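You operate a simulated robot arm through the tools that you are given. There is no shell and no other tool. Be economical: measure what you need, move in short steps, check, and stop when the job is done.

You run a simulated robot arm. Do the job below in one go: nothing can be reset, and whatever is moved stays where it is left.

TASK
Put two of the polish bottles from the potting bench on the sink.

The check looks at the end state, three seconds after you hand in, the way a careful person would. Anything else that was tipped, shoved, dropped, spilled or broken makes it a failure.

THE ROBOT
A 7-joint arm with a two-finger parallel gripper on a trunk, on a base that drives. Base frame: it is fixed to the floor where the robot stands at the start and does not move with it; the origin is under the middle of the robot, x ahead of it, y to its left, z up. Units: mm, degrees, N and s.
With the tool pointing down near the work surface it reaches from about 340 to 760 mm from the robot's upright axis, wherever it stands. Its first joint turns from -115.0 to 115.0 degrees. Places, roughly: sink [400, 1800, 700]. Payload 3.91 kg.
Tool frame: the origin (TCP) lies between the finger pads and is the grasp point; the fingertips stand 30 mm ahead of it; z points along the fingers, y is the line along which they close. Largest opening 110 mm; finger width 20, thickness 10; the body of the gripper, 48 by 112 mm, starts 55 mm behind the TCP.
Orientation is that of the tool frame in the base frame, as a unit quaternion [x, y, z, w]. With the fingers straight down and closing along the base's y, the tool's x points along the base's -x, its y along +y and its z along -z.

THE INTERFACE
- The arm moves only by the tool servo_tool. Its argument "plan" is one flat list of numbers, 7 for each row, row after row: the shift along the tool's x, y, z in m, then the turn, a rotation vector about the tool's x, y, z in rad, then the opening, from 0 (shut) to 1 (fully open). In form: [dx, dy, dz, ax, ay, az, jaw, dx, dy, dz, ax, ay, az, jaw, ...]. A call has 1 to 10 rows; each row shifts and turns the commanded pose from where the row before left it, along the tool's axes as they then stand. Rows are played at 5 a second. More than 50 mm and 8.6 degrees between two rows, or a gripper value outside its range, and nothing of the call is played. Where a pose cannot be reached the arm comes as near as it can. A force on the tool above 40 N (or 10 N above the force at the start of the call, whichever is more), or a blocked arm, ends the call early, and 0.2 s more pass. Each finger travels about 108 mm/s and halts on what it meets, pressing with about 24 N; the grip force reading is that of the motor and also rises with nothing between the fingers. The clock runs only during rows and for 0.2 s after the last one: add rows that do not move to give the fingers time. It gives the time, the measured TCP pose, the force on the tool (base axes), the opening and the grip force at its end, in the units of the frame above (readings bear some noise).
- Cameras (640 x 400 px; columns grow to the right, rows downward): "scene" is now at [12.9, 148, 1502.2]; the picture's right is [-0.06, -1.00, 0.00], its down [-0.80, 0.05, -0.60] and it looks along [0.60, -0.03, -0.80] (base axes); focal length 274 px, centre (320, 200). "wrist" rides on the gripper at [72, 17, -103] in the tool frame; the picture's right is [-0.23, 0.97, 0.00], its down [-0.76, -0.18, -0.62] and it looks along [-0.61, -0.14, 0.78] (tool axes); focal length 222 px, centre (320, 200). There is no depth. A picture from a camera that has moved, and an enlarged one, comes with that camera's place and axes in the base frame and with its lens.
- capture(camera): a new picture of that camera. No time passes.
- raise_lower(by): slides the trunk up (or, below 0, down) by that many mm; the arm and the scene camera ride with it, the base frame stays. It gives what a move gives, with no picture.
- steer(legs): drives the robot by 1 to 6 legs, each [ahead, turn to the left] in mm and degrees, along the robot's own axes; the way and the turn of a leg run together, so that a leg with both is an arc; at most 1500 mm and 180 degrees a leg. The arm and the cameras ride along, it lands a little off, and it stops where it bumps. It gives what a move gives.
- turn_head(pan, tilt): turns the head with the scene camera to pan (to the left, within 155 degrees either way) and tilt (down, from -29 to 69), counted from straight ahead of the robot. It gives what a move gives.
- inspect(camera, box): a new picture of the part [left, top, right, bottom] of that camera's present view, enlarged. No time passes.
- finish_job(): hands the job in; it is judged then, once.

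Go step by step. Nothing tells you exact positions but the pictures and the camera data: compare them with the known pose of the tool, close in by small moves and look again before you grip or let go. The budget is 120 turns and 90 pictures, counting those below and the enlarged ones. Unless the task says otherwise, let go and move clear before handing in, and close with one line.

The tools are called after "Call:" as name(argument=value, ...) on one line, values as JSON. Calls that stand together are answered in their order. servo_tool: Moves the arm, as the interface text tells. Its arguments: {"type":"object","properties":{"plan":{"type":"array","items":{"type":"number"}}},"required":["plan"]} The other tools are called the same way: raise_lower (by) slides the trunk up or down; steer (legs) drives the base; turn_head (pan, tilt) turns the head that bears the scene camera; capture (camera) takes a picture; inspect (camera, box) takes an enlarged picture of a part of a camera's view; finish_job () hands the job in.

At the start:

```text
clock: 0.0
ee_pos: [513.1, 180.8, 984.3]
tool_rot: [-0.003, 1.0, 0.0, 0.0]
contact_force: [-0.1, -0.4, 0.0]
width: 110.0
grip_force: 0.0
trunk travel left (down, up): [-625.0, 365.0]
robot x, y, heading: [2.5, 0.4, 0.2]
head pan, tilt: [-3.3, 53.3]
```

scene: 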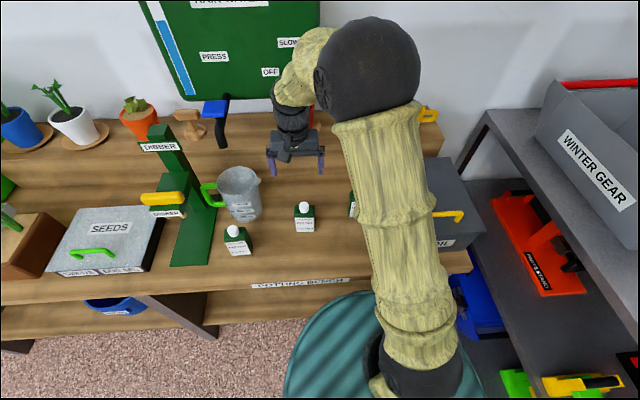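
wrist: 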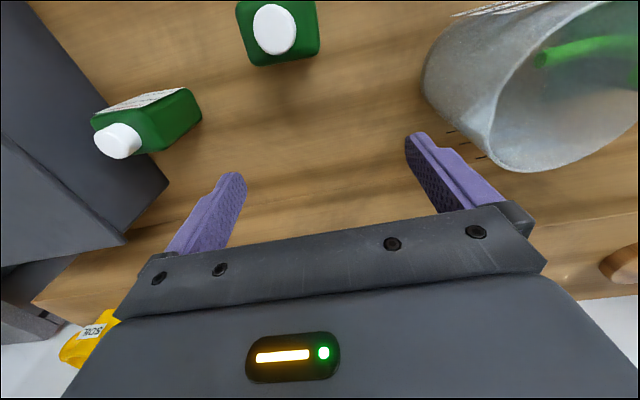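

I see small green bottles with white caps on the bench; I need to read their labels. I'll enlarge the views and also look toward the sink on the left.

Call:
inspect(camera="scene", box=[190, 160, 350, 260])

Call:
inspect(camera="wrist", box=[60, 0, 380, 200])

Call:
turn_head(pan=75, tilt=35)

Call:
capture(camera="scene")

```text
4.00 times, centred on (270, 210) of scene
camera zoom: at [12.9, 148.0, 1502.2], right [-0.06, -1.0, 0.0], down [-0.8, 0.05, -0.6], along [0.6, -0.03, -0.8], focal length 1097 px, centre (520, 160)
```

zoom: 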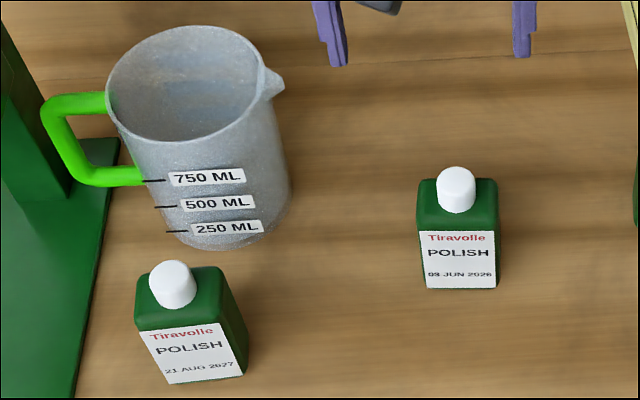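

```text
2.00 times, centred on (220, 100) of wrist
camera zoom: at [440.3, 197.3, 1087.5], right [0.22, 0.98, 0.0], down [0.76, -0.17, 0.62], along [0.61, -0.14, -0.78], focal length 444 px, centre (520, 400)
```

zoom: 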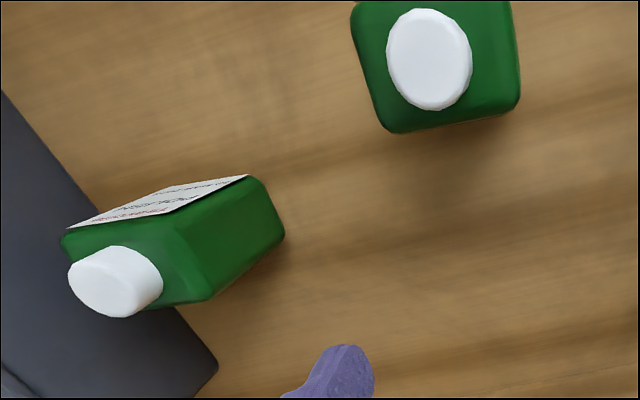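

```text
clock: 1.5
ee_pos: [513.5, 179.7, 984.8]
tool_rot: [-0.003, 1.0, 0.0, 0.0]
contact_force: [0.4, -1.3, 0.0]
width: 110.1
grip_force: 0.1
trunk travel left (down, up): [-625.0, 365.0]
robot x, y, heading: [-0.1, 2.4, -0.2]
head pan, tilt: [75.0, 35.0]
```

```text
85 pictures are left
camera scene: at [-37.9, 237.3, 1528.2], right [0.97, -0.26, 0.0], down [-0.15, -0.55, -0.82], along [0.21, 0.79, -0.57], focal length 274 px, centre (320, 200)
```

scene: 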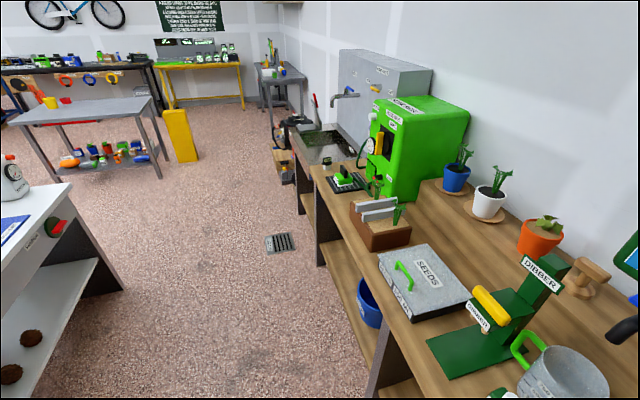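

Two bottles plainly read POLISH. The sink is at the far left end of the bench; I'll look at it closer.

Call:
inspect(camera="scene", box=[250, 70, 410, 230])

Call:
turn_head(pan=20, tilt=55)

Call:
capture(camera="scene")

```text
2.50 times, centred on (330, 150) of scene
camera zoom: at [-37.9, 237.3, 1528.2], right [0.97, -0.26, 0.0], down [-0.15, -0.55, -0.82], along [0.21, 0.79, -0.57], focal length 686 px, centre (295, 325)
```

zoom: 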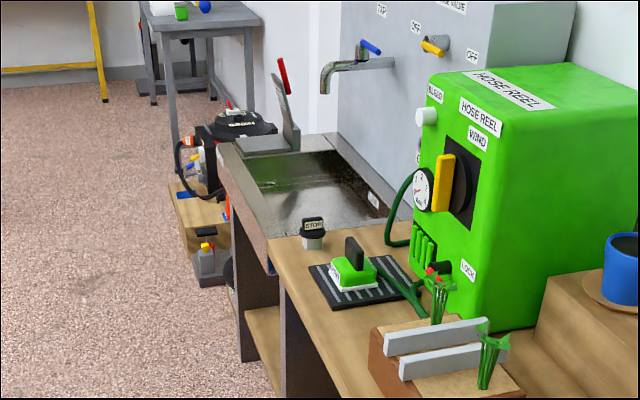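

```text
clock: 2.8
ee_pos: [511.8, 179.9, 983.6]
tool_rot: [-0.004, 1.0, 0.0, 0.001]
contact_force: [0.8, 0.0, 0.7]
width: 109.9
grip_force: 0.0
trunk travel left (down, up): [-625.0, 365.0]
robot x, y, heading: [-1.6, 2.6, 0.3]
head pan, tilt: [20.0, 55.0]
```

```text
83 pictures are left
camera scene: at [7.0, 176.9, 1500.0], right [0.34, -0.94, 0.0], down [-0.77, -0.28, -0.57], along [0.54, 0.2, -0.82], focal length 274 px, centre (320, 200)
```

scene: 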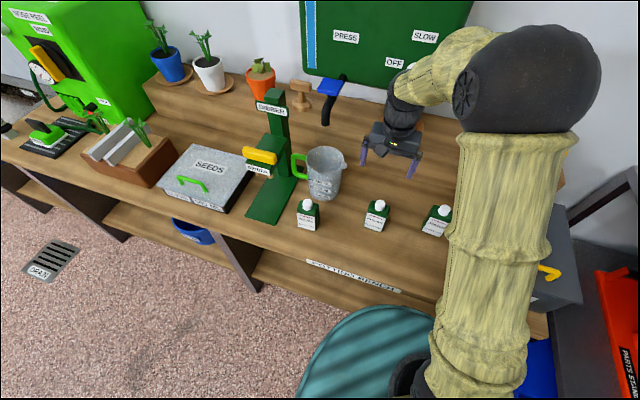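

Both labelled bottles are near (447,170) and further left by the mug. I'll hover above the middle bottle and check with the wrist camera.

Call:
servo_tool(plan=[0.033, -0.005, 0, 0, 0, 0, 1, 0.032, -0.005, 0, 0, 0, 0, 1, 0, 0, 0, 0, 0, 0, 1])

Call:
capture(camera="wrist")

Call:
capture(camera="scene")

```text
clock: 3.5
ee_pos: [446.1, 170.2, 982.9]
tool_rot: [-0.003, 1.0, 0.001, 0.0]
contact_force: [-1.1, 0.0, 0.7]
width: 110.1
grip_force: 0.1
trunk travel left (down, up): [-625.0, 365.0]
robot x, y, heading: [0.3, -1.4, -0.1]
head pan, tilt: [20.0, 55.0]
```

```text
82 pictures are left
camera wrist: at [373.4, 186.4, 1086.6], right [0.22, 0.98, 0.0], down [0.76, -0.17, 0.62], along [0.61, -0.14, -0.78], focal length 222 px, centre (320, 200)
```

wrist: 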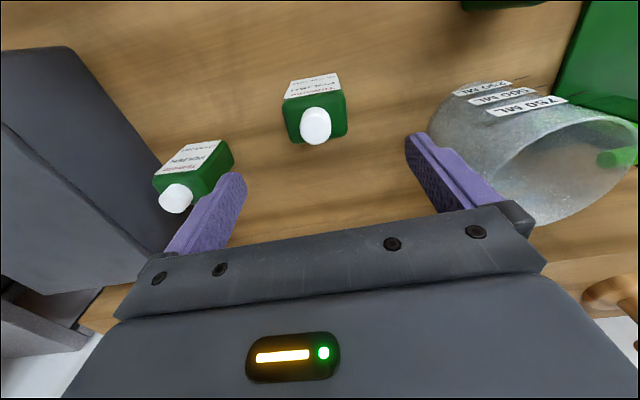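

```text
81 pictures are left
camera scene: at [7.1, 176.9, 1499.9], right [0.34, -0.94, 0.0], down [-0.77, -0.28, -0.57], along [0.54, 0.2, -0.82], focal length 274 px, centre (320, 200)
```

scene: 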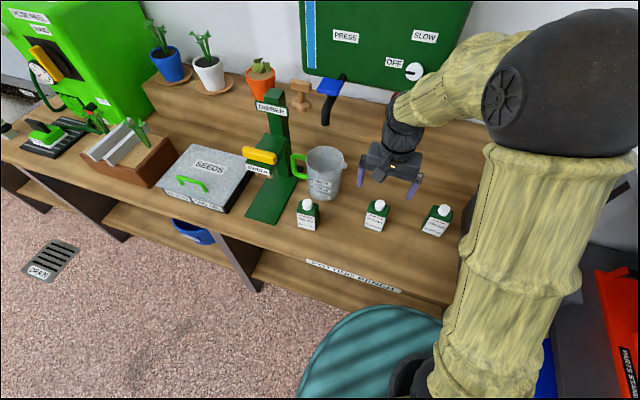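

The bottle sits slightly nearer than the gripper centre. I'll shift and lower partway with the fingers straddling it.

Call:
servo_tool(plan=[0.004, -0.003, 0.04, 0, 0, 0, 1, 0, 0, 0.04, 0, 0, 0, 1, 0, 0, 0, 0, 0, 0, 1])

Call:
capture(camera="wrist")

Call:
inspect(camera="scene", box=[300, 130, 460, 250])

```text
clock: 4.3
ee_pos: [440.0, 169.7, 904.3]
tool_rot: [-0.004, 1.0, 0.0, 0.001]
contact_force: [0.4, -0.2, -0.1]
width: 110.1
grip_force: 0.1
trunk travel left (down, up): [-625.0, 365.0]
robot x, y, heading: [0.2, -0.9, 0.1]
head pan, tilt: [20.0, 55.0]
```

```text
80 pictures are left
camera wrist: at [368.9, 185.3, 1008.2], right [0.22, 0.98, 0.0], down [0.76, -0.17, 0.62], along [0.61, -0.14, -0.78], focal length 222 px, centre (320, 200)
```

wrist: 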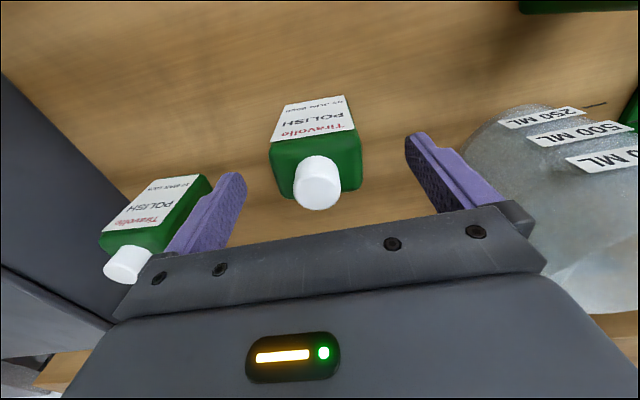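

```text
3.33 times, centred on (380, 190) of scene
camera zoom: at [6.9, 176.9, 1500.0], right [0.34, -0.94, 0.0], down [-0.77, -0.28, -0.57], along [0.54, 0.2, -0.82], focal length 914 px, centre (120, 233)
```

zoom: 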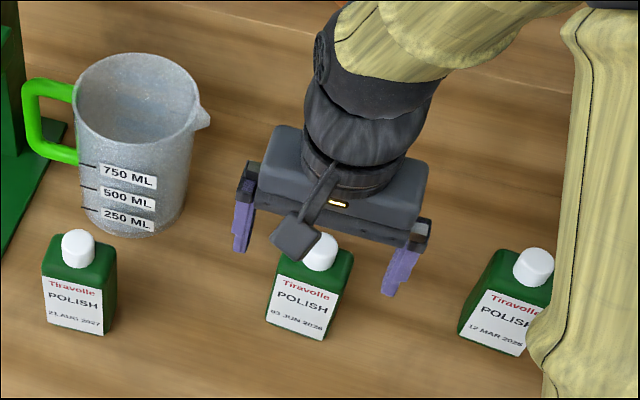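

All three are polish bottles. The middle one is centred between the fingers with its cap top near z=900; I'll lower to about z=867 and close.

Call:
servo_tool(plan=[0.001, -0.003, 0.02, 0, 0, 0, 1, 0, 0, 0.018, 0, 0, 0, 1, 0, 0, 0, 0, 0, 0, 1, 0, 0, 0, 0, 0, 0, 0.3, 0, 0, 0, 0, 0, 0, 0.3, 0, 0, 0, 0, 0, 0, 0.3, 0, 0, 0, 0, 0, 0, 0.3])

Call:
capture(camera="wrist")

```text
clock: 6.0
ee_pos: [441.5, 166.0, 866.3]
tool_rot: [-0.004, 1.0, 0.0, 0.0]
contact_force: [-0.4, -0.3, 0.5]
width: 56.4
grip_force: 23.5
trunk travel left (down, up): [-625.0, 365.0]
robot x, y, heading: [1.2, 1.4, -0.1]
head pan, tilt: [20.0, 55.0]
```

```text
78 pictures are left
camera wrist: at [368.9, 181.4, 969.2], right [0.22, 0.98, 0.0], down [0.76, -0.17, 0.62], along [0.61, -0.14, -0.78], focal length 222 px, centre (320, 200)
```

wrist: 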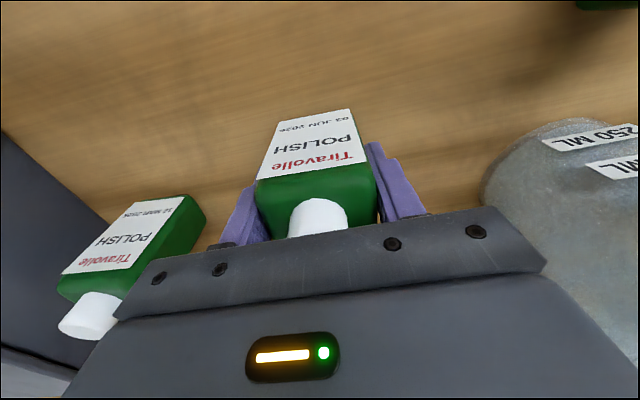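

The bottle is gripped (56 mm). Now I lift it straight up and look.

Call:
servo_tool(plan=[0, 0, -0.03, 0, 0, 0, 0.3, 0, 0, -0.05, 0, 0, 0, 0.3, 0, 0, -0.05, 0, 0, 0, 0.3, 0, 0, -0.05, 0, 0, 0, 0.3, 0, 0, 0, 0, 0, 0, 0.3])

Call:
steer(legs=[[-320, 0]])

Call:
turn_head(pan=80, tilt=40)

Call:
capture(camera="scene")

Call:
capture(camera="wrist")

```text
clock: 7.2
ee_pos: [441.7, 162.8, 1047.1]
tool_rot: [-0.003, 1.0, 0.0, 0.0]
contact_force: [-0.1, 0.1, -2.3]
width: 56.5
grip_force: 24.1
trunk travel left (down, up): [-625.0, 365.0]
robot x, y, heading: [2.6, -0.1, -0.0]
head pan, tilt: [20.0, 55.0]
```

```text
clock: 9.2
ee_pos: [127.8, 164.7, 1047.0]
tool_rot: [-0.006, 1.0, 0.001, 0.0]
contact_force: [-0.1, 0.0, -2.7]
width: 56.3
grip_force: 24.3
trunk travel left (down, up): [-625.0, 365.0]
robot x, y, heading: [-313.2, 4.4, 0.4]
head pan, tilt: [20.0, 55.0]
```

```text
clock: 10.6
ee_pos: [127.1, 164.8, 1046.6]
tool_rot: [-0.006, 1.0, 0.0, 0.0]
contact_force: [-0.8, 0.7, -1.6]
width: 56.3
grip_force: 24.1
trunk travel left (down, up): [-625.0, 365.0]
robot x, y, heading: [-315.0, -1.2, 0.6]
head pan, tilt: [80.0, 40.0]
```

```text
77 pictures are left
camera scene: at [-360.5, 234.8, 1520.6], right [0.99, -0.17, 0.0], down [-0.11, -0.63, -0.77], along [0.13, 0.75, -0.64], focal length 274 px, centre (320, 200)
```

scene: 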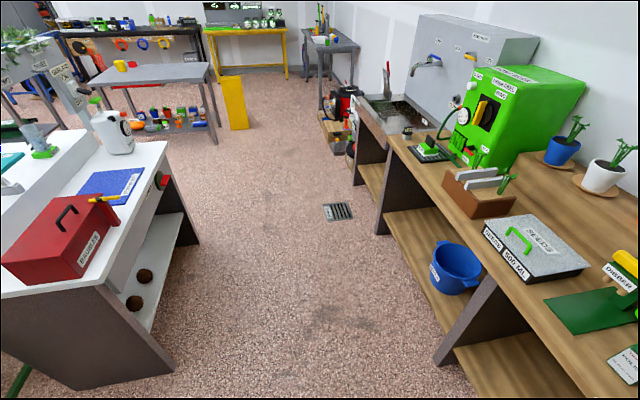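

```text
76 pictures are left
camera wrist: at [55.5, 181.2, 1150.7], right [0.22, 0.98, 0.0], down [0.76, -0.17, 0.62], along [0.61, -0.13, -0.78], focal length 222 px, centre (320, 200)
```

wrist: 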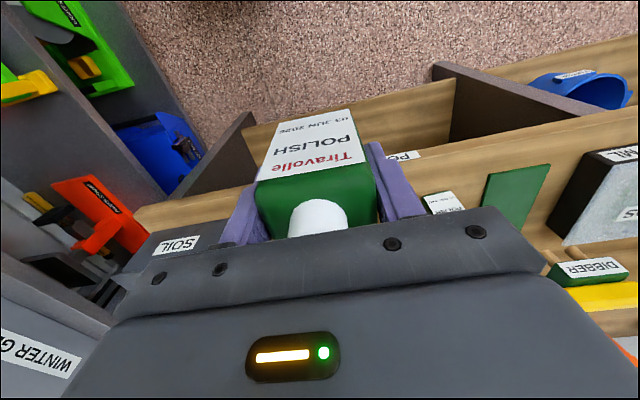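

The aisle is clear. I'll turn left, drive to opposite the sink, turn back to face it, then look.

Call:
steer(legs=[[0, 90], [1500, 0], [100, 0], [0, -90]])

Call:
turn_head(pan=25, tilt=40)

Call:
capture(camera="scene")

Call:
capture(camera="wrist")

```text
clock: 26.4
ee_pos: [79.4, 1776.0, 1047.6]
tool_rot: [-0.02, 1.0, -0.001, 0.0]
contact_force: [-0.4, -0.3, -2.0]
width: 55.9
grip_force: 24.6
trunk travel left (down, up): [-625.0, 365.0]
robot x, y, heading: [-360.4, 1599.4, 1.7]
head pan, tilt: [80.0, 40.0]
```

```text
clock: 27.7
ee_pos: [79.8, 1775.1, 1047.3]
tool_rot: [-0.02, 1.0, 0.0, 0.0]
contact_force: [0.0, -0.5, -2.8]
width: 55.8
grip_force: 23.8
trunk travel left (down, up): [-625.0, 365.0]
robot x, y, heading: [-355.1, 1598.5, 1.5]
head pan, tilt: [25.0, 40.0]
```

```text
75 pictures are left
camera scene: at [-347.6, 1787.5, 1520.6], right [0.45, -0.89, 0.0], down [-0.57, -0.29, -0.77], along [0.68, 0.35, -0.64], focal length 274 px, centre (320, 200)
```

scene: 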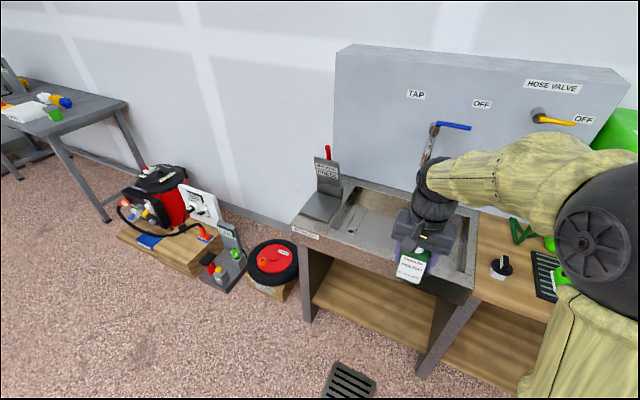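

```text
74 pictures are left
camera wrist: at [5.8, 1790.2, 1150.7], right [0.19, 0.98, 0.0], down [0.77, -0.15, 0.62], along [0.61, -0.12, -0.78], focal length 222 px, centre (320, 200)
```

wrist: 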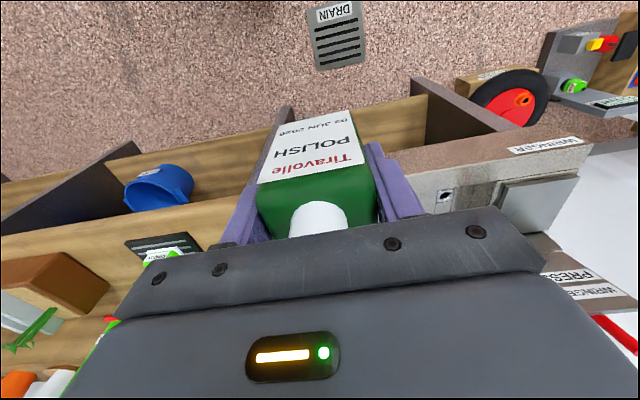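

The sink is ahead: a basin with a wringer at its left and a tap. I enlarge it.

Call:
inspect(camera="scene", box=[280, 110, 520, 300])

Call:
turn_head(pan=-15, tilt=35)

Call:
capture(camera="scene")

```text
2.11 times, centred on (400, 205) of scene
camera zoom: at [-347.6, 1787.5, 1520.6], right [0.45, -0.89, 0.0], down [-0.57, -0.29, -0.77], along [0.68, 0.35, -0.64], focal length 577 px, centre (152, 190)
```

zoom: 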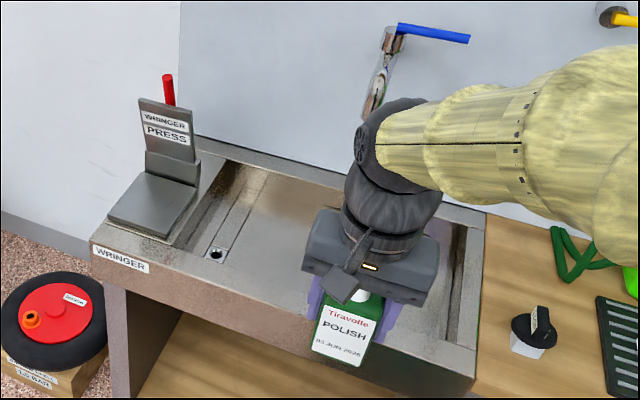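

```text
clock: 28.7
ee_pos: [78.5, 1776.6, 1046.5]
tool_rot: [-0.019, 1.0, 0.0, 0.0]
contact_force: [0.4, 0.1, -1.8]
width: 56.0
grip_force: 24.2
trunk travel left (down, up): [-625.0, 365.0]
robot x, y, heading: [-358.9, 1603.7, 1.6]
head pan, tilt: [-15.0, 35.0]
```

```text
72 pictures are left
camera scene: at [-337.7, 1729.1, 1528.2], right [-0.23, -0.97, 0.0], down [-0.56, 0.13, -0.82], along [0.8, -0.19, -0.57], focal length 274 px, centre (320, 200)
```

scene: 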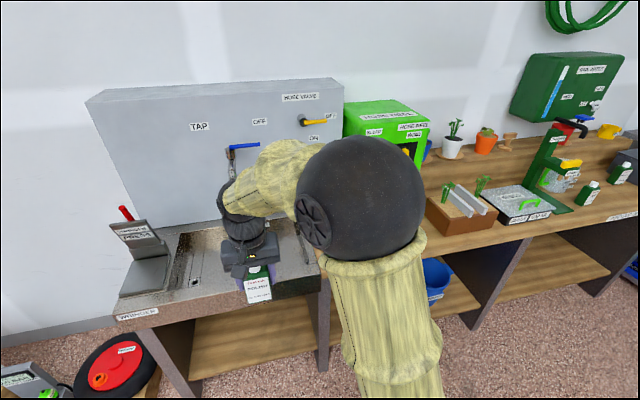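

The basin spans roughly x 315–600, y 1630–2070. I'll drive up so the bottle hangs over it, and look down with the wrist camera.

Call:
steer(legs=[[330, -1.6]])

Call:
turn_head(pan=25, tilt=55)

Call:
capture(camera="wrist")

Call:
capture(camera="scene")

```text
clock: 30.9
ee_pos: [409.7, 1768.0, 1046.3]
tool_rot: [-0.003, 1.0, 0.0, -0.001]
contact_force: [0.2, -0.3, -3.8]
width: 56.0
grip_force: 24.2
trunk travel left (down, up): [-625.0, 365.0]
robot x, y, heading: [-30.9, 1604.4, -0.0]
head pan, tilt: [-15.0, 35.0]
```

```text
clock: 32.0
ee_pos: [410.5, 1768.0, 1046.4]
tool_rot: [-0.005, 1.0, 0.0, 0.0]
contact_force: [-1.5, 0.3, -2.3]
width: 55.8
grip_force: 23.9
trunk travel left (down, up): [-625.0, 365.0]
robot x, y, heading: [-32.1, 1602.4, 0.0]
head pan, tilt: [25.0, 55.0]
```

```text
71 pictures are left
camera wrist: at [337.2, 1784.5, 1150.7], right [0.22, 0.98, 0.0], down [0.76, -0.17, 0.62], along [0.61, -0.14, -0.78], focal length 222 px, centre (320, 200)
```

wrist: 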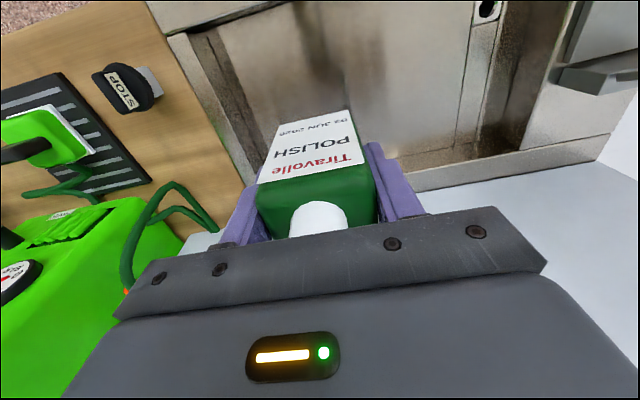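

```text
70 pictures are left
camera scene: at [-27.7, 1786.6, 1500.0], right [0.42, -0.91, 0.0], down [-0.74, -0.35, -0.57], along [0.52, 0.24, -0.82], focal length 274 px, centre (320, 200)
```

scene: 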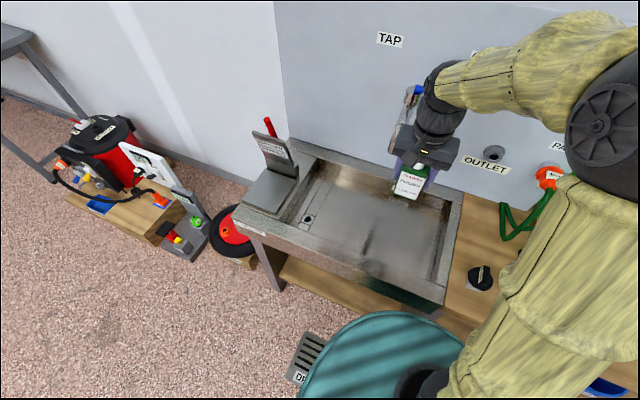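

The tap spout is near (465, 1830, 1050), so I stay away from it: shift toward me and to the right, then look again.

Call:
servo_tool(plan=[0.03, -0.02, 0, 0, 0, 0, 0.3, 0, -0.04, 0, 0, 0, 0, 0.3, 0, 0, 0, 0, 0, 0, 0.3])

Call:
inspect(camera="scene", box=[260, 60, 500, 330])

Call:
capture(camera="wrist")

```text
clock: 32.8
ee_pos: [380.1, 1707.9, 1048.7]
tool_rot: [-0.004, 1.0, 0.0, 0.0]
contact_force: [0.1, -0.4, -3.0]
width: 55.9
grip_force: 23.9
trunk travel left (down, up): [-625.0, 365.0]
robot x, y, heading: [-32.1, 1603.0, 0.3]
head pan, tilt: [25.0, 55.0]
```

```text
1.48 times, centred on (380, 195) of scene
camera zoom: at [-27.8, 1786.7, 1499.9], right [0.42, -0.91, 0.0], down [-0.74, -0.35, -0.57], along [0.52, 0.24, -0.82], focal length 406 px, centre (231, 207)
```

zoom: 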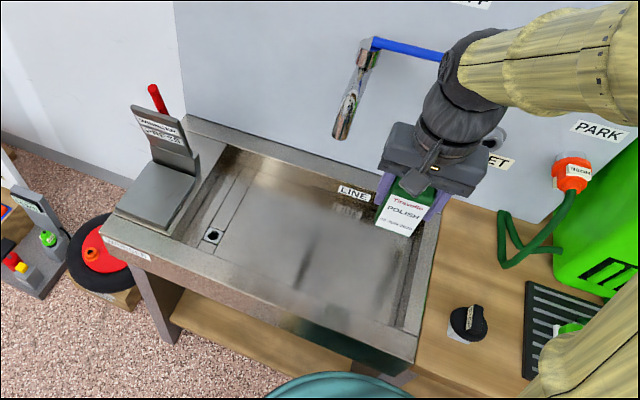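

```text
68 pictures are left
camera wrist: at [307.1, 1723.8, 1152.0], right [0.22, 0.98, 0.0], down [0.76, -0.17, 0.62], along [0.61, -0.14, -0.78], focal length 222 px, centre (320, 200)
```

wrist: 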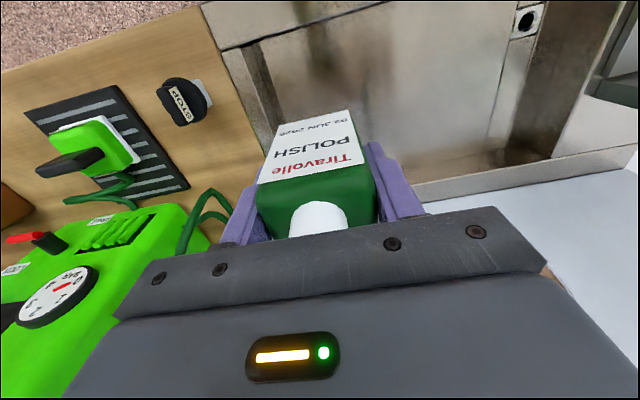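

The spout is clear. I'll put this bottle toward the back right of the basin at about (470,1700), lowering first to just above the rim.

Call:
servo_tool(plan=[-0.045, -0.003, 0, 0, 0, 0, 0.3, -0.045, -0.003, 0, 0, 0, 0, 0.3, 0, 0, 0.05, 0, 0, 0, 0.3, 0, 0, 0.05, 0, 0, 0, 0.3, 0, 0, 0.05, 0, 0, 0, 0.3, 0, 0, 0.01, 0, 0, 0, 0.3, 0, 0, 0, 0, 0, 0, 0.3])

Call:
inspect(camera="scene", box=[260, 60, 500, 330])

Call:
capture(camera="wrist")

```text
clock: 34.4
ee_pos: [470.7, 1704.3, 887.9]
tool_rot: [-0.004, 1.0, 0.0, 0.001]
contact_force: [0.0, -0.4, -2.2]
width: 55.9
grip_force: 24.5
trunk travel left (down, up): [-625.0, 365.0]
robot x, y, heading: [-31.1, 1603.0, 0.1]
head pan, tilt: [25.0, 55.0]
```

```text
1.48 times, centred on (380, 195) of scene
camera zoom: at [-27.8, 1786.6, 1499.9], right [0.42, -0.91, 0.0], down [-0.74, -0.35, -0.57], along [0.52, 0.24, -0.82], focal length 406 px, centre (231, 207)
```

zoom: 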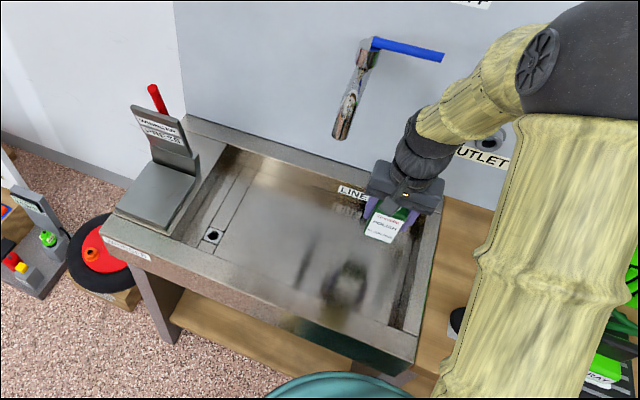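

```text
66 pictures are left
camera wrist: at [398.2, 1720.0, 991.5], right [0.22, 0.98, 0.0], down [0.76, -0.17, 0.62], along [0.61, -0.14, -0.78], focal length 222 px, centre (320, 200)
```

wrist: 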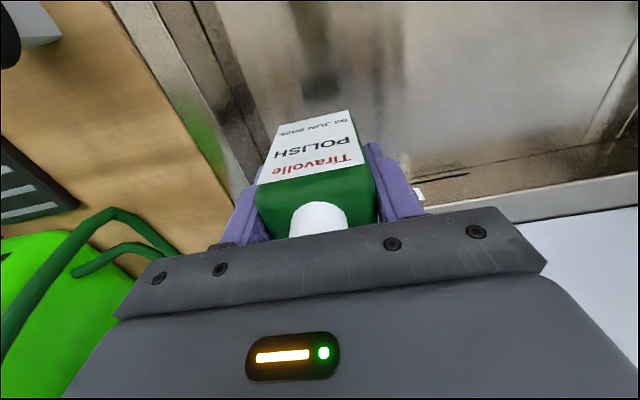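

Position is inside the basin; floor appears to be near z=700. I'll descend carefully.

Call:
servo_tool(plan=[0, 0, 0.03, 0, 0, 0, 0.3, 0, 0, 0.03, 0, 0, 0, 0.3, 0, 0, 0.02, 0, 0, 0, 0.3, 0, 0, 0.01, 0, 0, 0, 0.3, 0, 0, 0.01, 0, 0, 0, 0.3, 0, 0, 0.005, 0, 0, 0, 0.3, 0, 0, 0, 0, 0, 0, 0.3])

Call:
capture(camera="wrist")

Call:
inspect(camera="scene", box=[340, 160, 460, 240])

```text
clock: 35.5
ee_pos: [472.0, 1702.7, 798.2]
tool_rot: [-0.005, 1.0, 0.001, 0.003]
contact_force: [-6.1, -1.0, 21.5]
width: 55.8
grip_force: 24.0
trunk travel left (down, up): [-625.0, 365.0]
robot x, y, heading: [-32.4, 1601.5, 0.2]
head pan, tilt: [25.0, 55.0]
stopped in row 5: the force on the tool passed its limit (the readings are from after the stop); the commanded pose is now the measured one
```

```text
65 pictures are left
camera wrist: at [397.9, 1718.6, 901.9], right [0.22, 0.98, 0.0], down [0.76, -0.17, 0.63], along [0.61, -0.14, -0.78], focal length 222 px, centre (320, 200)
```

wrist: 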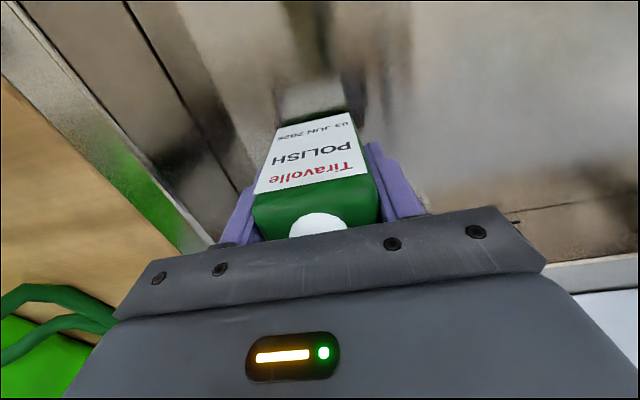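

```text
5.00 times, centred on (400, 200) of scene
camera zoom: at [-30.8, 1786.2, 1500.2], right [0.42, -0.91, 0.0], down [-0.74, -0.35, -0.57], along [0.52, 0.24, -0.82], focal length 1371 px, centre (-80, 200)
```

zoom: 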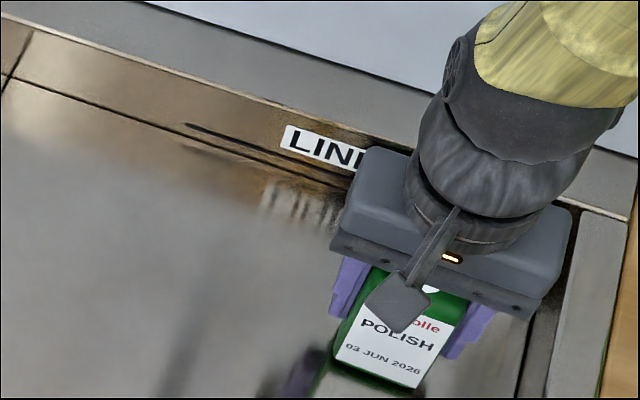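

The bottle has touched the basin floor (bottom about z=732). I'll ease off the pressure by a hair, then open partway.

Call:
servo_tool(plan=[0, 0, -0.002, 0, 0, 0, 0.3, 0, 0, 0, 0, 0, 0, 0.3])

```text
clock: 36.1
ee_pos: [471.5, 1703.2, 798.5]
tool_rot: [-0.004, 1.0, 0.001, 0.003]
contact_force: [-4.7, 0.3, 10.9]
width: 55.9
grip_force: 23.9
trunk travel left (down, up): [-625.0, 365.0]
robot x, y, heading: [-31.0, 1603.6, 0.0]
head pan, tilt: [25.0, 55.0]
```

Call:
servo_tool(plan=[0, 0, -0.0015, 0, 0, 0, 0.3, 0, 0, 0, 0, 0, 0, 0.62, 0, 0, 0, 0, 0, 0, 0.75, 0, 0, 0, 0, 0, 0, 0.75, 0, 0, 0, 0, 0, 0, 0.75])

Call:
capture(camera="wrist")

```text
clock: 37.3
ee_pos: [471.9, 1702.0, 799.1]
tool_rot: [-0.004, 1.0, 0.001, 0.002]
contact_force: [0.5, -0.2, -0.4]
width: 82.6
grip_force: 0.1
trunk travel left (down, up): [-625.0, 365.0]
robot x, y, heading: [-32.6, 1600.7, 0.2]
head pan, tilt: [25.0, 55.0]
```

```text
63 pictures are left
camera wrist: at [399.4, 1718.9, 903.1], right [0.22, 0.98, 0.0], down [0.76, -0.17, 0.63], along [0.61, -0.14, -0.78], focal length 222 px, centre (320, 200)
```

wrist: 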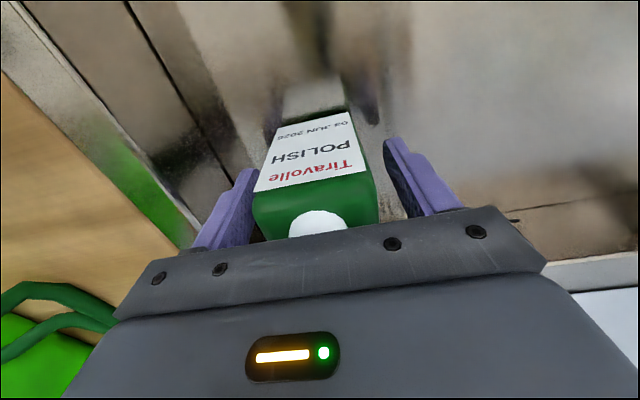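

Bottle one stands free. I lift away, check, then head back for the left bottle.

Call:
servo_tool(plan=[0, 0, -0.03, 0, 0, 0, 0.75, 0, 0, -0.05, 0, 0, 0, 0.75, 0, 0, -0.05, 0, 0, 0, 0.75, 0, 0, -0.05, 0, 0, 0, 0.75, 0, 0, -0.05, 0, 0, 0, 0.75, 0, 0, -0.02, 0, 0, 0, 1, 0.05, 0, 0, 0, 0, 0, 1, 0.01, 0, 0, 0, 0, 0, 1])

Call:
capture(camera="wrist")

Call:
inspect(camera="scene", box=[300, 100, 480, 300])

```text
clock: 39.1
ee_pos: [413.3, 1702.5, 1048.1]
tool_rot: [-0.004, 1.0, 0.001, 0.003]
contact_force: [-0.2, 0.2, 0.2]
width: 110.4
grip_force: 0.1
trunk travel left (down, up): [-625.0, 365.0]
robot x, y, heading: [-31.8, 1606.6, -0.1]
head pan, tilt: [25.0, 55.0]
```

```text
62 pictures are left
camera wrist: at [339.9, 1719.3, 1150.9], right [0.22, 0.98, 0.0], down [0.76, -0.17, 0.63], along [0.61, -0.14, -0.78], focal length 222 px, centre (320, 200)
```

wrist: 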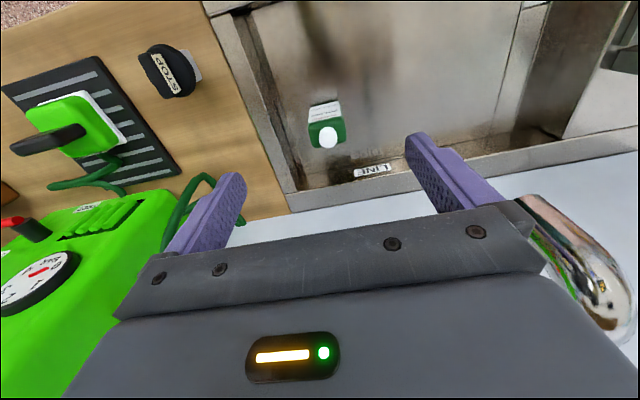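

```text
2.00 times, centred on (390, 200) of scene
camera zoom: at [-28.1, 1786.6, 1499.9], right [0.42, -0.91, 0.0], down [-0.74, -0.35, -0.57], along [0.52, 0.24, -0.82], focal length 548 px, centre (180, 200)
```

zoom: 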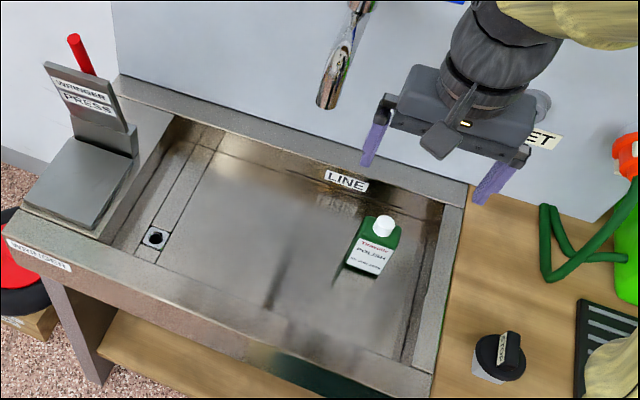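

Bottle one stands upright in the sink. I drive back to the bench, stopping short of it.

Call:
steer(legs=[[-300, 0], [0, -90], [1354, 0], [0, 90]])

Call:
turn_head(pan=20, tilt=45)

Call:
capture(camera="scene")

Call:
capture(camera="wrist")

```text
clock: 55.3
ee_pos: [137.9, 337.5, 1048.2]
tool_rot: [-0.021, 1.0, 0.001, 0.002]
contact_force: [0.0, 0.6, -0.4]
width: 109.9
grip_force: 0.1
trunk travel left (down, up): [-625.0, 365.0]
robot x, y, heading: [-305.0, 222.2, 1.9]
head pan, tilt: [25.0, 55.0]
```

```text
clock: 56.0
ee_pos: [138.0, 337.2, 1048.0]
tool_rot: [-0.022, 1.0, 0.001, 0.003]
contact_force: [0.6, -1.3, 0.5]
width: 110.1
grip_force: 0.1
trunk travel left (down, up): [-625.0, 365.0]
robot x, y, heading: [-303.8, 222.9, 2.1]
head pan, tilt: [20.0, 45.0]
```

```text
60 pictures are left
camera scene: at [-295.0, 403.1, 1513.3], right [0.38, -0.93, 0.0], down [-0.66, -0.27, -0.71], along [0.65, 0.27, -0.71], focal length 274 px, centre (320, 200)
```

scene: 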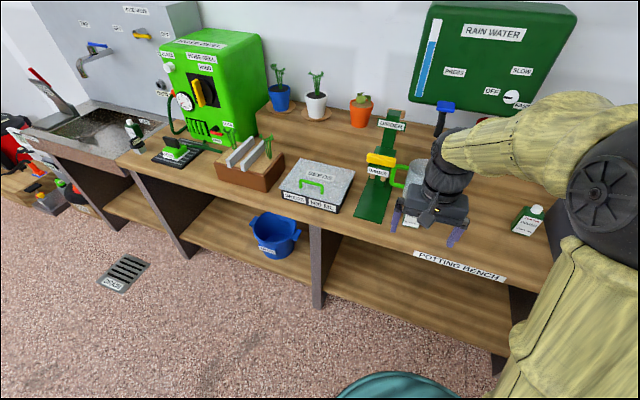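

```text
59 pictures are left
camera wrist: at [64.3, 350.9, 1150.8], right [0.18, 0.98, 0.0], down [0.77, -0.15, 0.63], along [0.62, -0.11, -0.78], focal length 222 px, centre (320, 200)
```

wrist: 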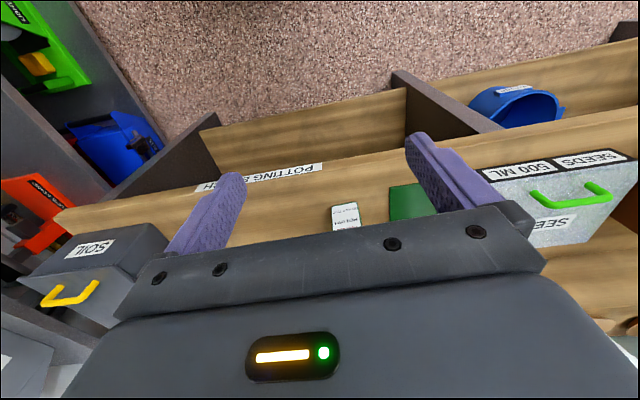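

I'll approach a bit so the gripper hovers just short of the left bottle.

Call:
steer(legs=[[200, -2]])

Call:
capture(camera="wrist")

Call:
capture(camera="scene")

```text
clock: 57.6
ee_pos: [342.1, 324.5, 1047.2]
tool_rot: [-0.004, 1.0, 0.001, 0.001]
contact_force: [0.4, 0.2, 0.1]
width: 109.9
grip_force: 0.1
trunk travel left (down, up): [-625.0, 365.0]
robot x, y, heading: [-105.7, 228.4, -0.3]
head pan, tilt: [20.0, 45.0]
```

```text
58 pictures are left
camera wrist: at [268.6, 340.8, 1150.4], right [0.22, 0.98, 0.0], down [0.76, -0.17, 0.63], along [0.61, -0.14, -0.78], focal length 222 px, centre (320, 200)
```

wrist: 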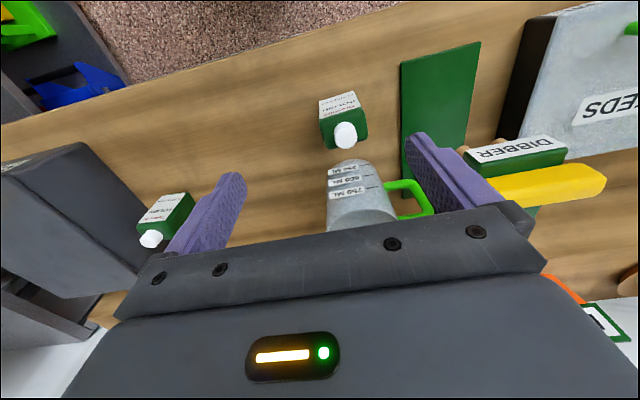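

```text
57 pictures are left
camera scene: at [-88.2, 406.2, 1513.3], right [0.34, -0.94, 0.0], down [-0.67, -0.24, -0.71], along [0.66, 0.24, -0.71], focal length 274 px, centre (320, 200)
```

scene: 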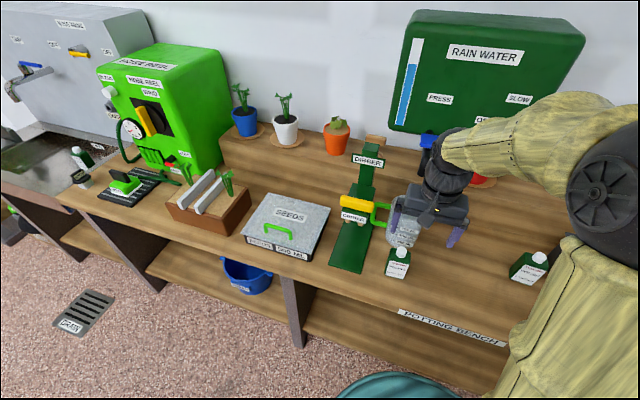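

The left bottle is at about (376,346). I'll check its heading, minding the yellow dibber lever to the left (y≥430).

Call:
inspect(camera="wrist", box=[280, 70, 440, 170])

Call:
inspect(camera="scene", box=[320, 140, 480, 290])

```text
4.00 times, centred on (360, 120) of wrist
camera zoom: at [268.6, 340.8, 1150.4], right [0.22, 0.98, 0.0], down [0.76, -0.17, 0.63], along [0.61, -0.14, -0.78], focal length 888 px, centre (160, 520)
```

zoom: 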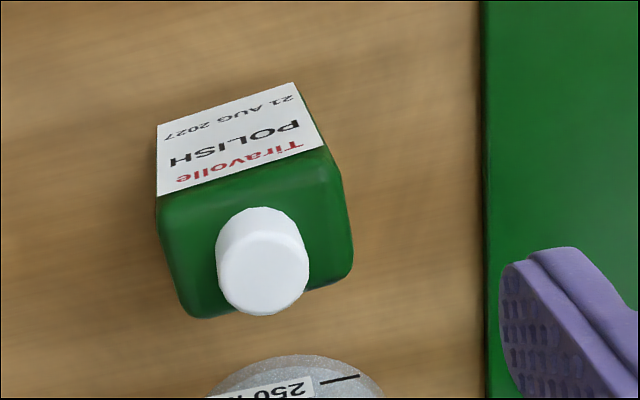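

```text
2.67 times, centred on (400, 215) of scene
camera zoom: at [-88.2, 406.2, 1513.3], right [0.34, -0.94, 0.0], down [-0.67, -0.24, -0.71], along [0.66, 0.24, -0.71], focal length 731 px, centre (107, 160)
```

zoom: 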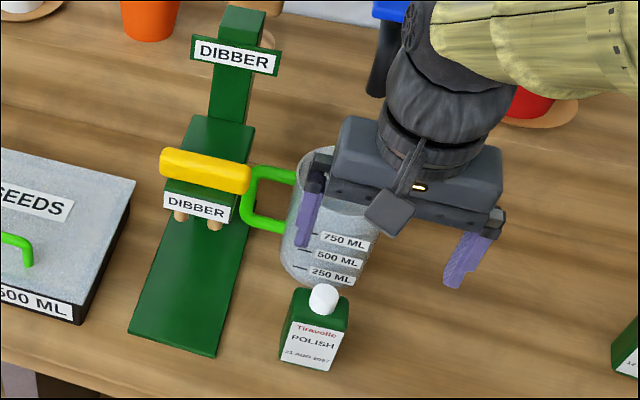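

The bottle centre is about (380,346), turned ~5° CCW. I align above it and lower to z≈905 for a check.

Call:
servo_tool(plan=[-0.038, 0.021, 0, 0, 0, 0, 0.85, 0, 0, 0, 0, 0, -0.087, 0.85, 0, 0, 0.04, 0, 0, 0, 0.85, 0, 0, 0.04, 0, 0, 0, 0.85, 0, 0, 0.04, 0, 0, 0, 0.85, 0, 0, 0.022, 0, 0, 0, 0.85, 0, 0, 0, 0, 0, 0, 0.85])

Call:
capture(camera="wrist")

Call:
inspect(camera="scene", box=[320, 140, 480, 290])

```text
clock: 59.2
ee_pos: [379.8, 345.3, 904.5]
tool_rot: [-0.047, 0.999, 0.0, 0.003]
contact_force: [0.3, -0.7, 0.4]
width: 93.5
grip_force: 0.0
trunk travel left (down, up): [-625.0, 365.0]
robot x, y, heading: [-102.2, 225.3, -0.2]
head pan, tilt: [20.0, 45.0]
```

```text
54 pictures are left
camera wrist: at [306.1, 355.2, 1007.7], right [0.14, 0.99, 0.0], down [0.77, -0.11, 0.63], along [0.62, -0.08, -0.78], focal length 222 px, centre (320, 200)
```

wrist: 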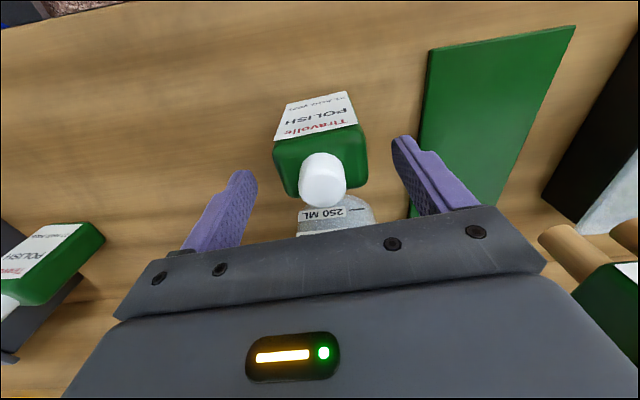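

```text
2.67 times, centred on (400, 215) of scene
camera zoom: at [-89.3, 406.1, 1513.4], right [0.34, -0.94, 0.0], down [-0.66, -0.24, -0.71], along [0.66, 0.24, -0.71], focal length 731 px, centre (107, 160)
```

zoom: 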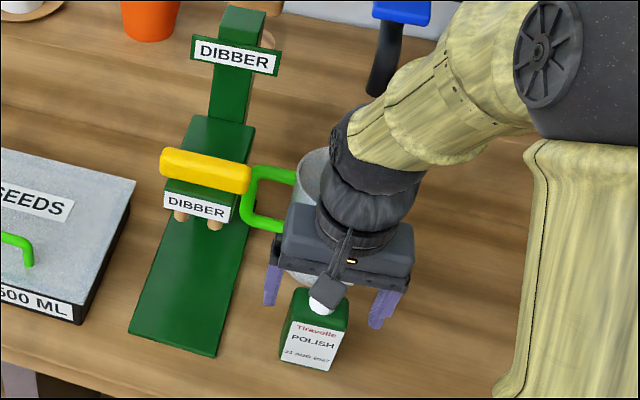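

Aligned, mug clear behind. Lower to z≈866 and close.

Call:
servo_tool(plan=[0, 0.001, 0.02, 0, 0, 0, 0.85, 0, 0, 0.018, 0, 0, 0, 0.85, 0, 0, 0, 0, 0, 0, 0.85, 0, 0, 0, 0, 0, 0, 0.3, 0, 0, 0, 0, 0, 0, 0.3, 0, 0, 0, 0, 0, 0, 0.3, 0, 0, 0, 0, 0, 0, 0.3])

Call:
capture(camera="wrist")

```text
clock: 60.8
ee_pos: [380.0, 347.4, 869.4]
tool_rot: [-0.048, 0.999, -0.001, 0.003]
contact_force: [-1.0, 0.0, 0.3]
width: 56.2
grip_force: 23.6
trunk travel left (down, up): [-625.0, 365.0]
robot x, y, heading: [-105.1, 229.4, -0.4]
head pan, tilt: [20.0, 45.0]
```

```text
52 pictures are left
camera wrist: at [306.3, 357.5, 971.9], right [0.14, 0.99, 0.0], down [0.77, -0.11, 0.63], along [0.62, -0.08, -0.78], focal length 222 px, centre (320, 200)
```

wrist: 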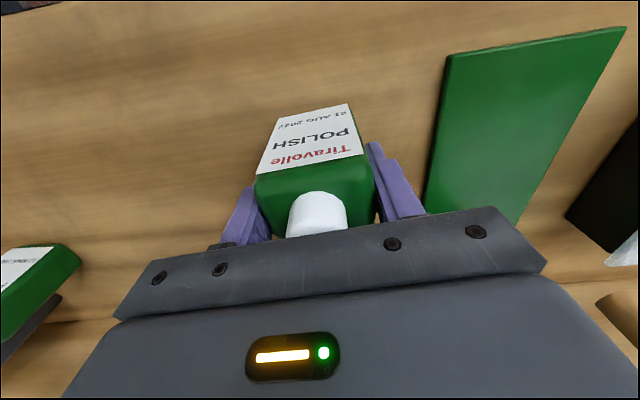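

Gripped. Lift straight up, back away, and drive to the sink.

Call:
servo_tool(plan=[0, 0, -0.03, 0, 0, 0, 0.3, 0, 0, -0.05, 0, 0, 0, 0.3, 0, 0, -0.05, 0, 0, 0, 0.3, 0, 0, -0.05, 0, 0, 0, 0.3, 0, 0, 0, 0, 0, 0, 0.3])

Call:
steer(legs=[[-230, 0]])

Call:
capture(camera="scene")

Call:
capture(camera="wrist")

```text
clock: 62.0
ee_pos: [380.1, 347.4, 1047.6]
tool_rot: [-0.047, 0.999, 0.0, 0.003]
contact_force: [-0.8, 0.2, -3.0]
width: 56.2
grip_force: 23.8
trunk travel left (down, up): [-625.0, 365.0]
robot x, y, heading: [-106.9, 225.6, -0.0]
head pan, tilt: [20.0, 45.0]
```

```text
clock: 63.7
ee_pos: [152.1, 348.8, 1047.0]
tool_rot: [-0.049, 0.999, 0.0, 0.004]
contact_force: [0.1, 0.7, -3.3]
width: 56.2
grip_force: 23.6
trunk travel left (down, up): [-625.0, 365.0]
robot x, y, heading: [-331.7, 227.8, 0.4]
head pan, tilt: [20.0, 45.0]
```

```text
51 pictures are left
camera scene: at [-317.5, 406.0, 1513.4], right [0.34, -0.94, 0.0], down [-0.66, -0.24, -0.71], along [0.66, 0.24, -0.71], focal length 274 px, centre (320, 200)
```

scene: 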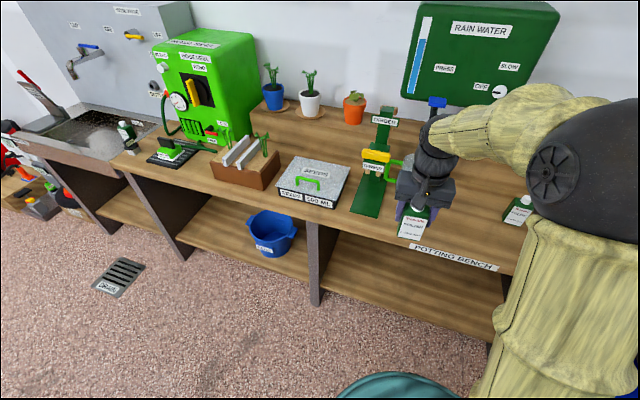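

```text
50 pictures are left
camera wrist: at [78.3, 359.0, 1151.4], right [0.13, 0.99, 0.0], down [0.77, -0.1, 0.63], along [0.62, -0.08, -0.78], focal length 222 px, centre (320, 200)
```

wrist: 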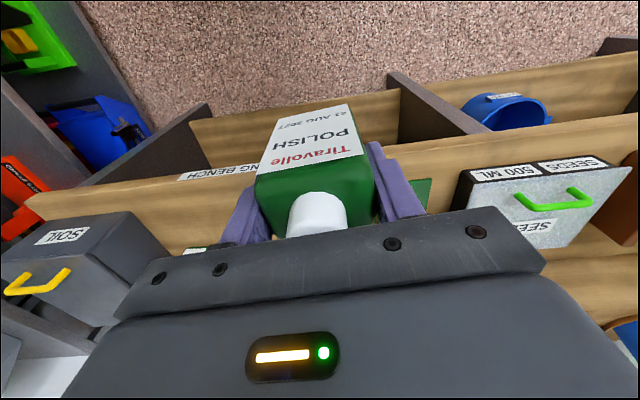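

Bottle two is held, and bottle one is visible standing in the sink. Drive on.

Call:
steer(legs=[[0, 90], [1345, 0], [0, -90]])

Call:
turn_head(pan=15, tilt=45)

Call:
capture(camera="scene")

```text
clock: 77.9
ee_pos: [194.4, 1671.8, 1048.0]
tool_rot: [-0.043, 0.999, 0.0, 0.002]
contact_force: [1.1, -0.1, -2.3]
width: 55.9
grip_force: 24.1
trunk travel left (down, up): [-625.0, 365.0]
robot x, y, heading: [-294.3, 1558.7, -0.5]
head pan, tilt: [20.0, 45.0]
```

```text
clock: 78.5
ee_pos: [195.3, 1671.4, 1048.7]
tool_rot: [-0.042, 0.999, 0.0, 0.003]
contact_force: [0.2, -0.4, -2.5]
width: 56.1
grip_force: 24.0
trunk travel left (down, up): [-625.0, 365.0]
robot x, y, heading: [-289.3, 1552.8, -0.3]
head pan, tilt: [15.0, 45.0]
```

```text
49 pictures are left
camera scene: at [-272.7, 1727.4, 1513.4], right [0.25, -0.97, 0.0], down [-0.69, -0.18, -0.71], along [0.68, 0.18, -0.71], focal length 274 px, centre (320, 200)
```

scene: 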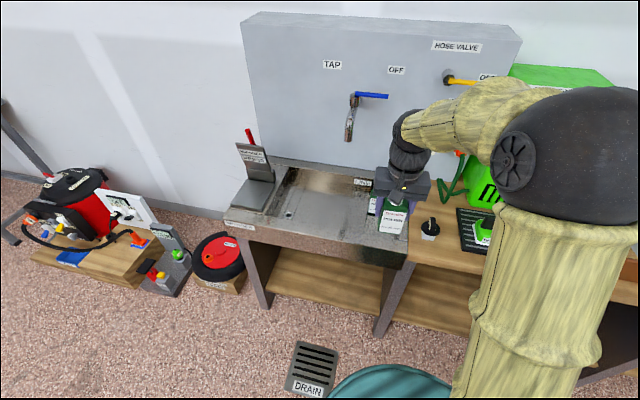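

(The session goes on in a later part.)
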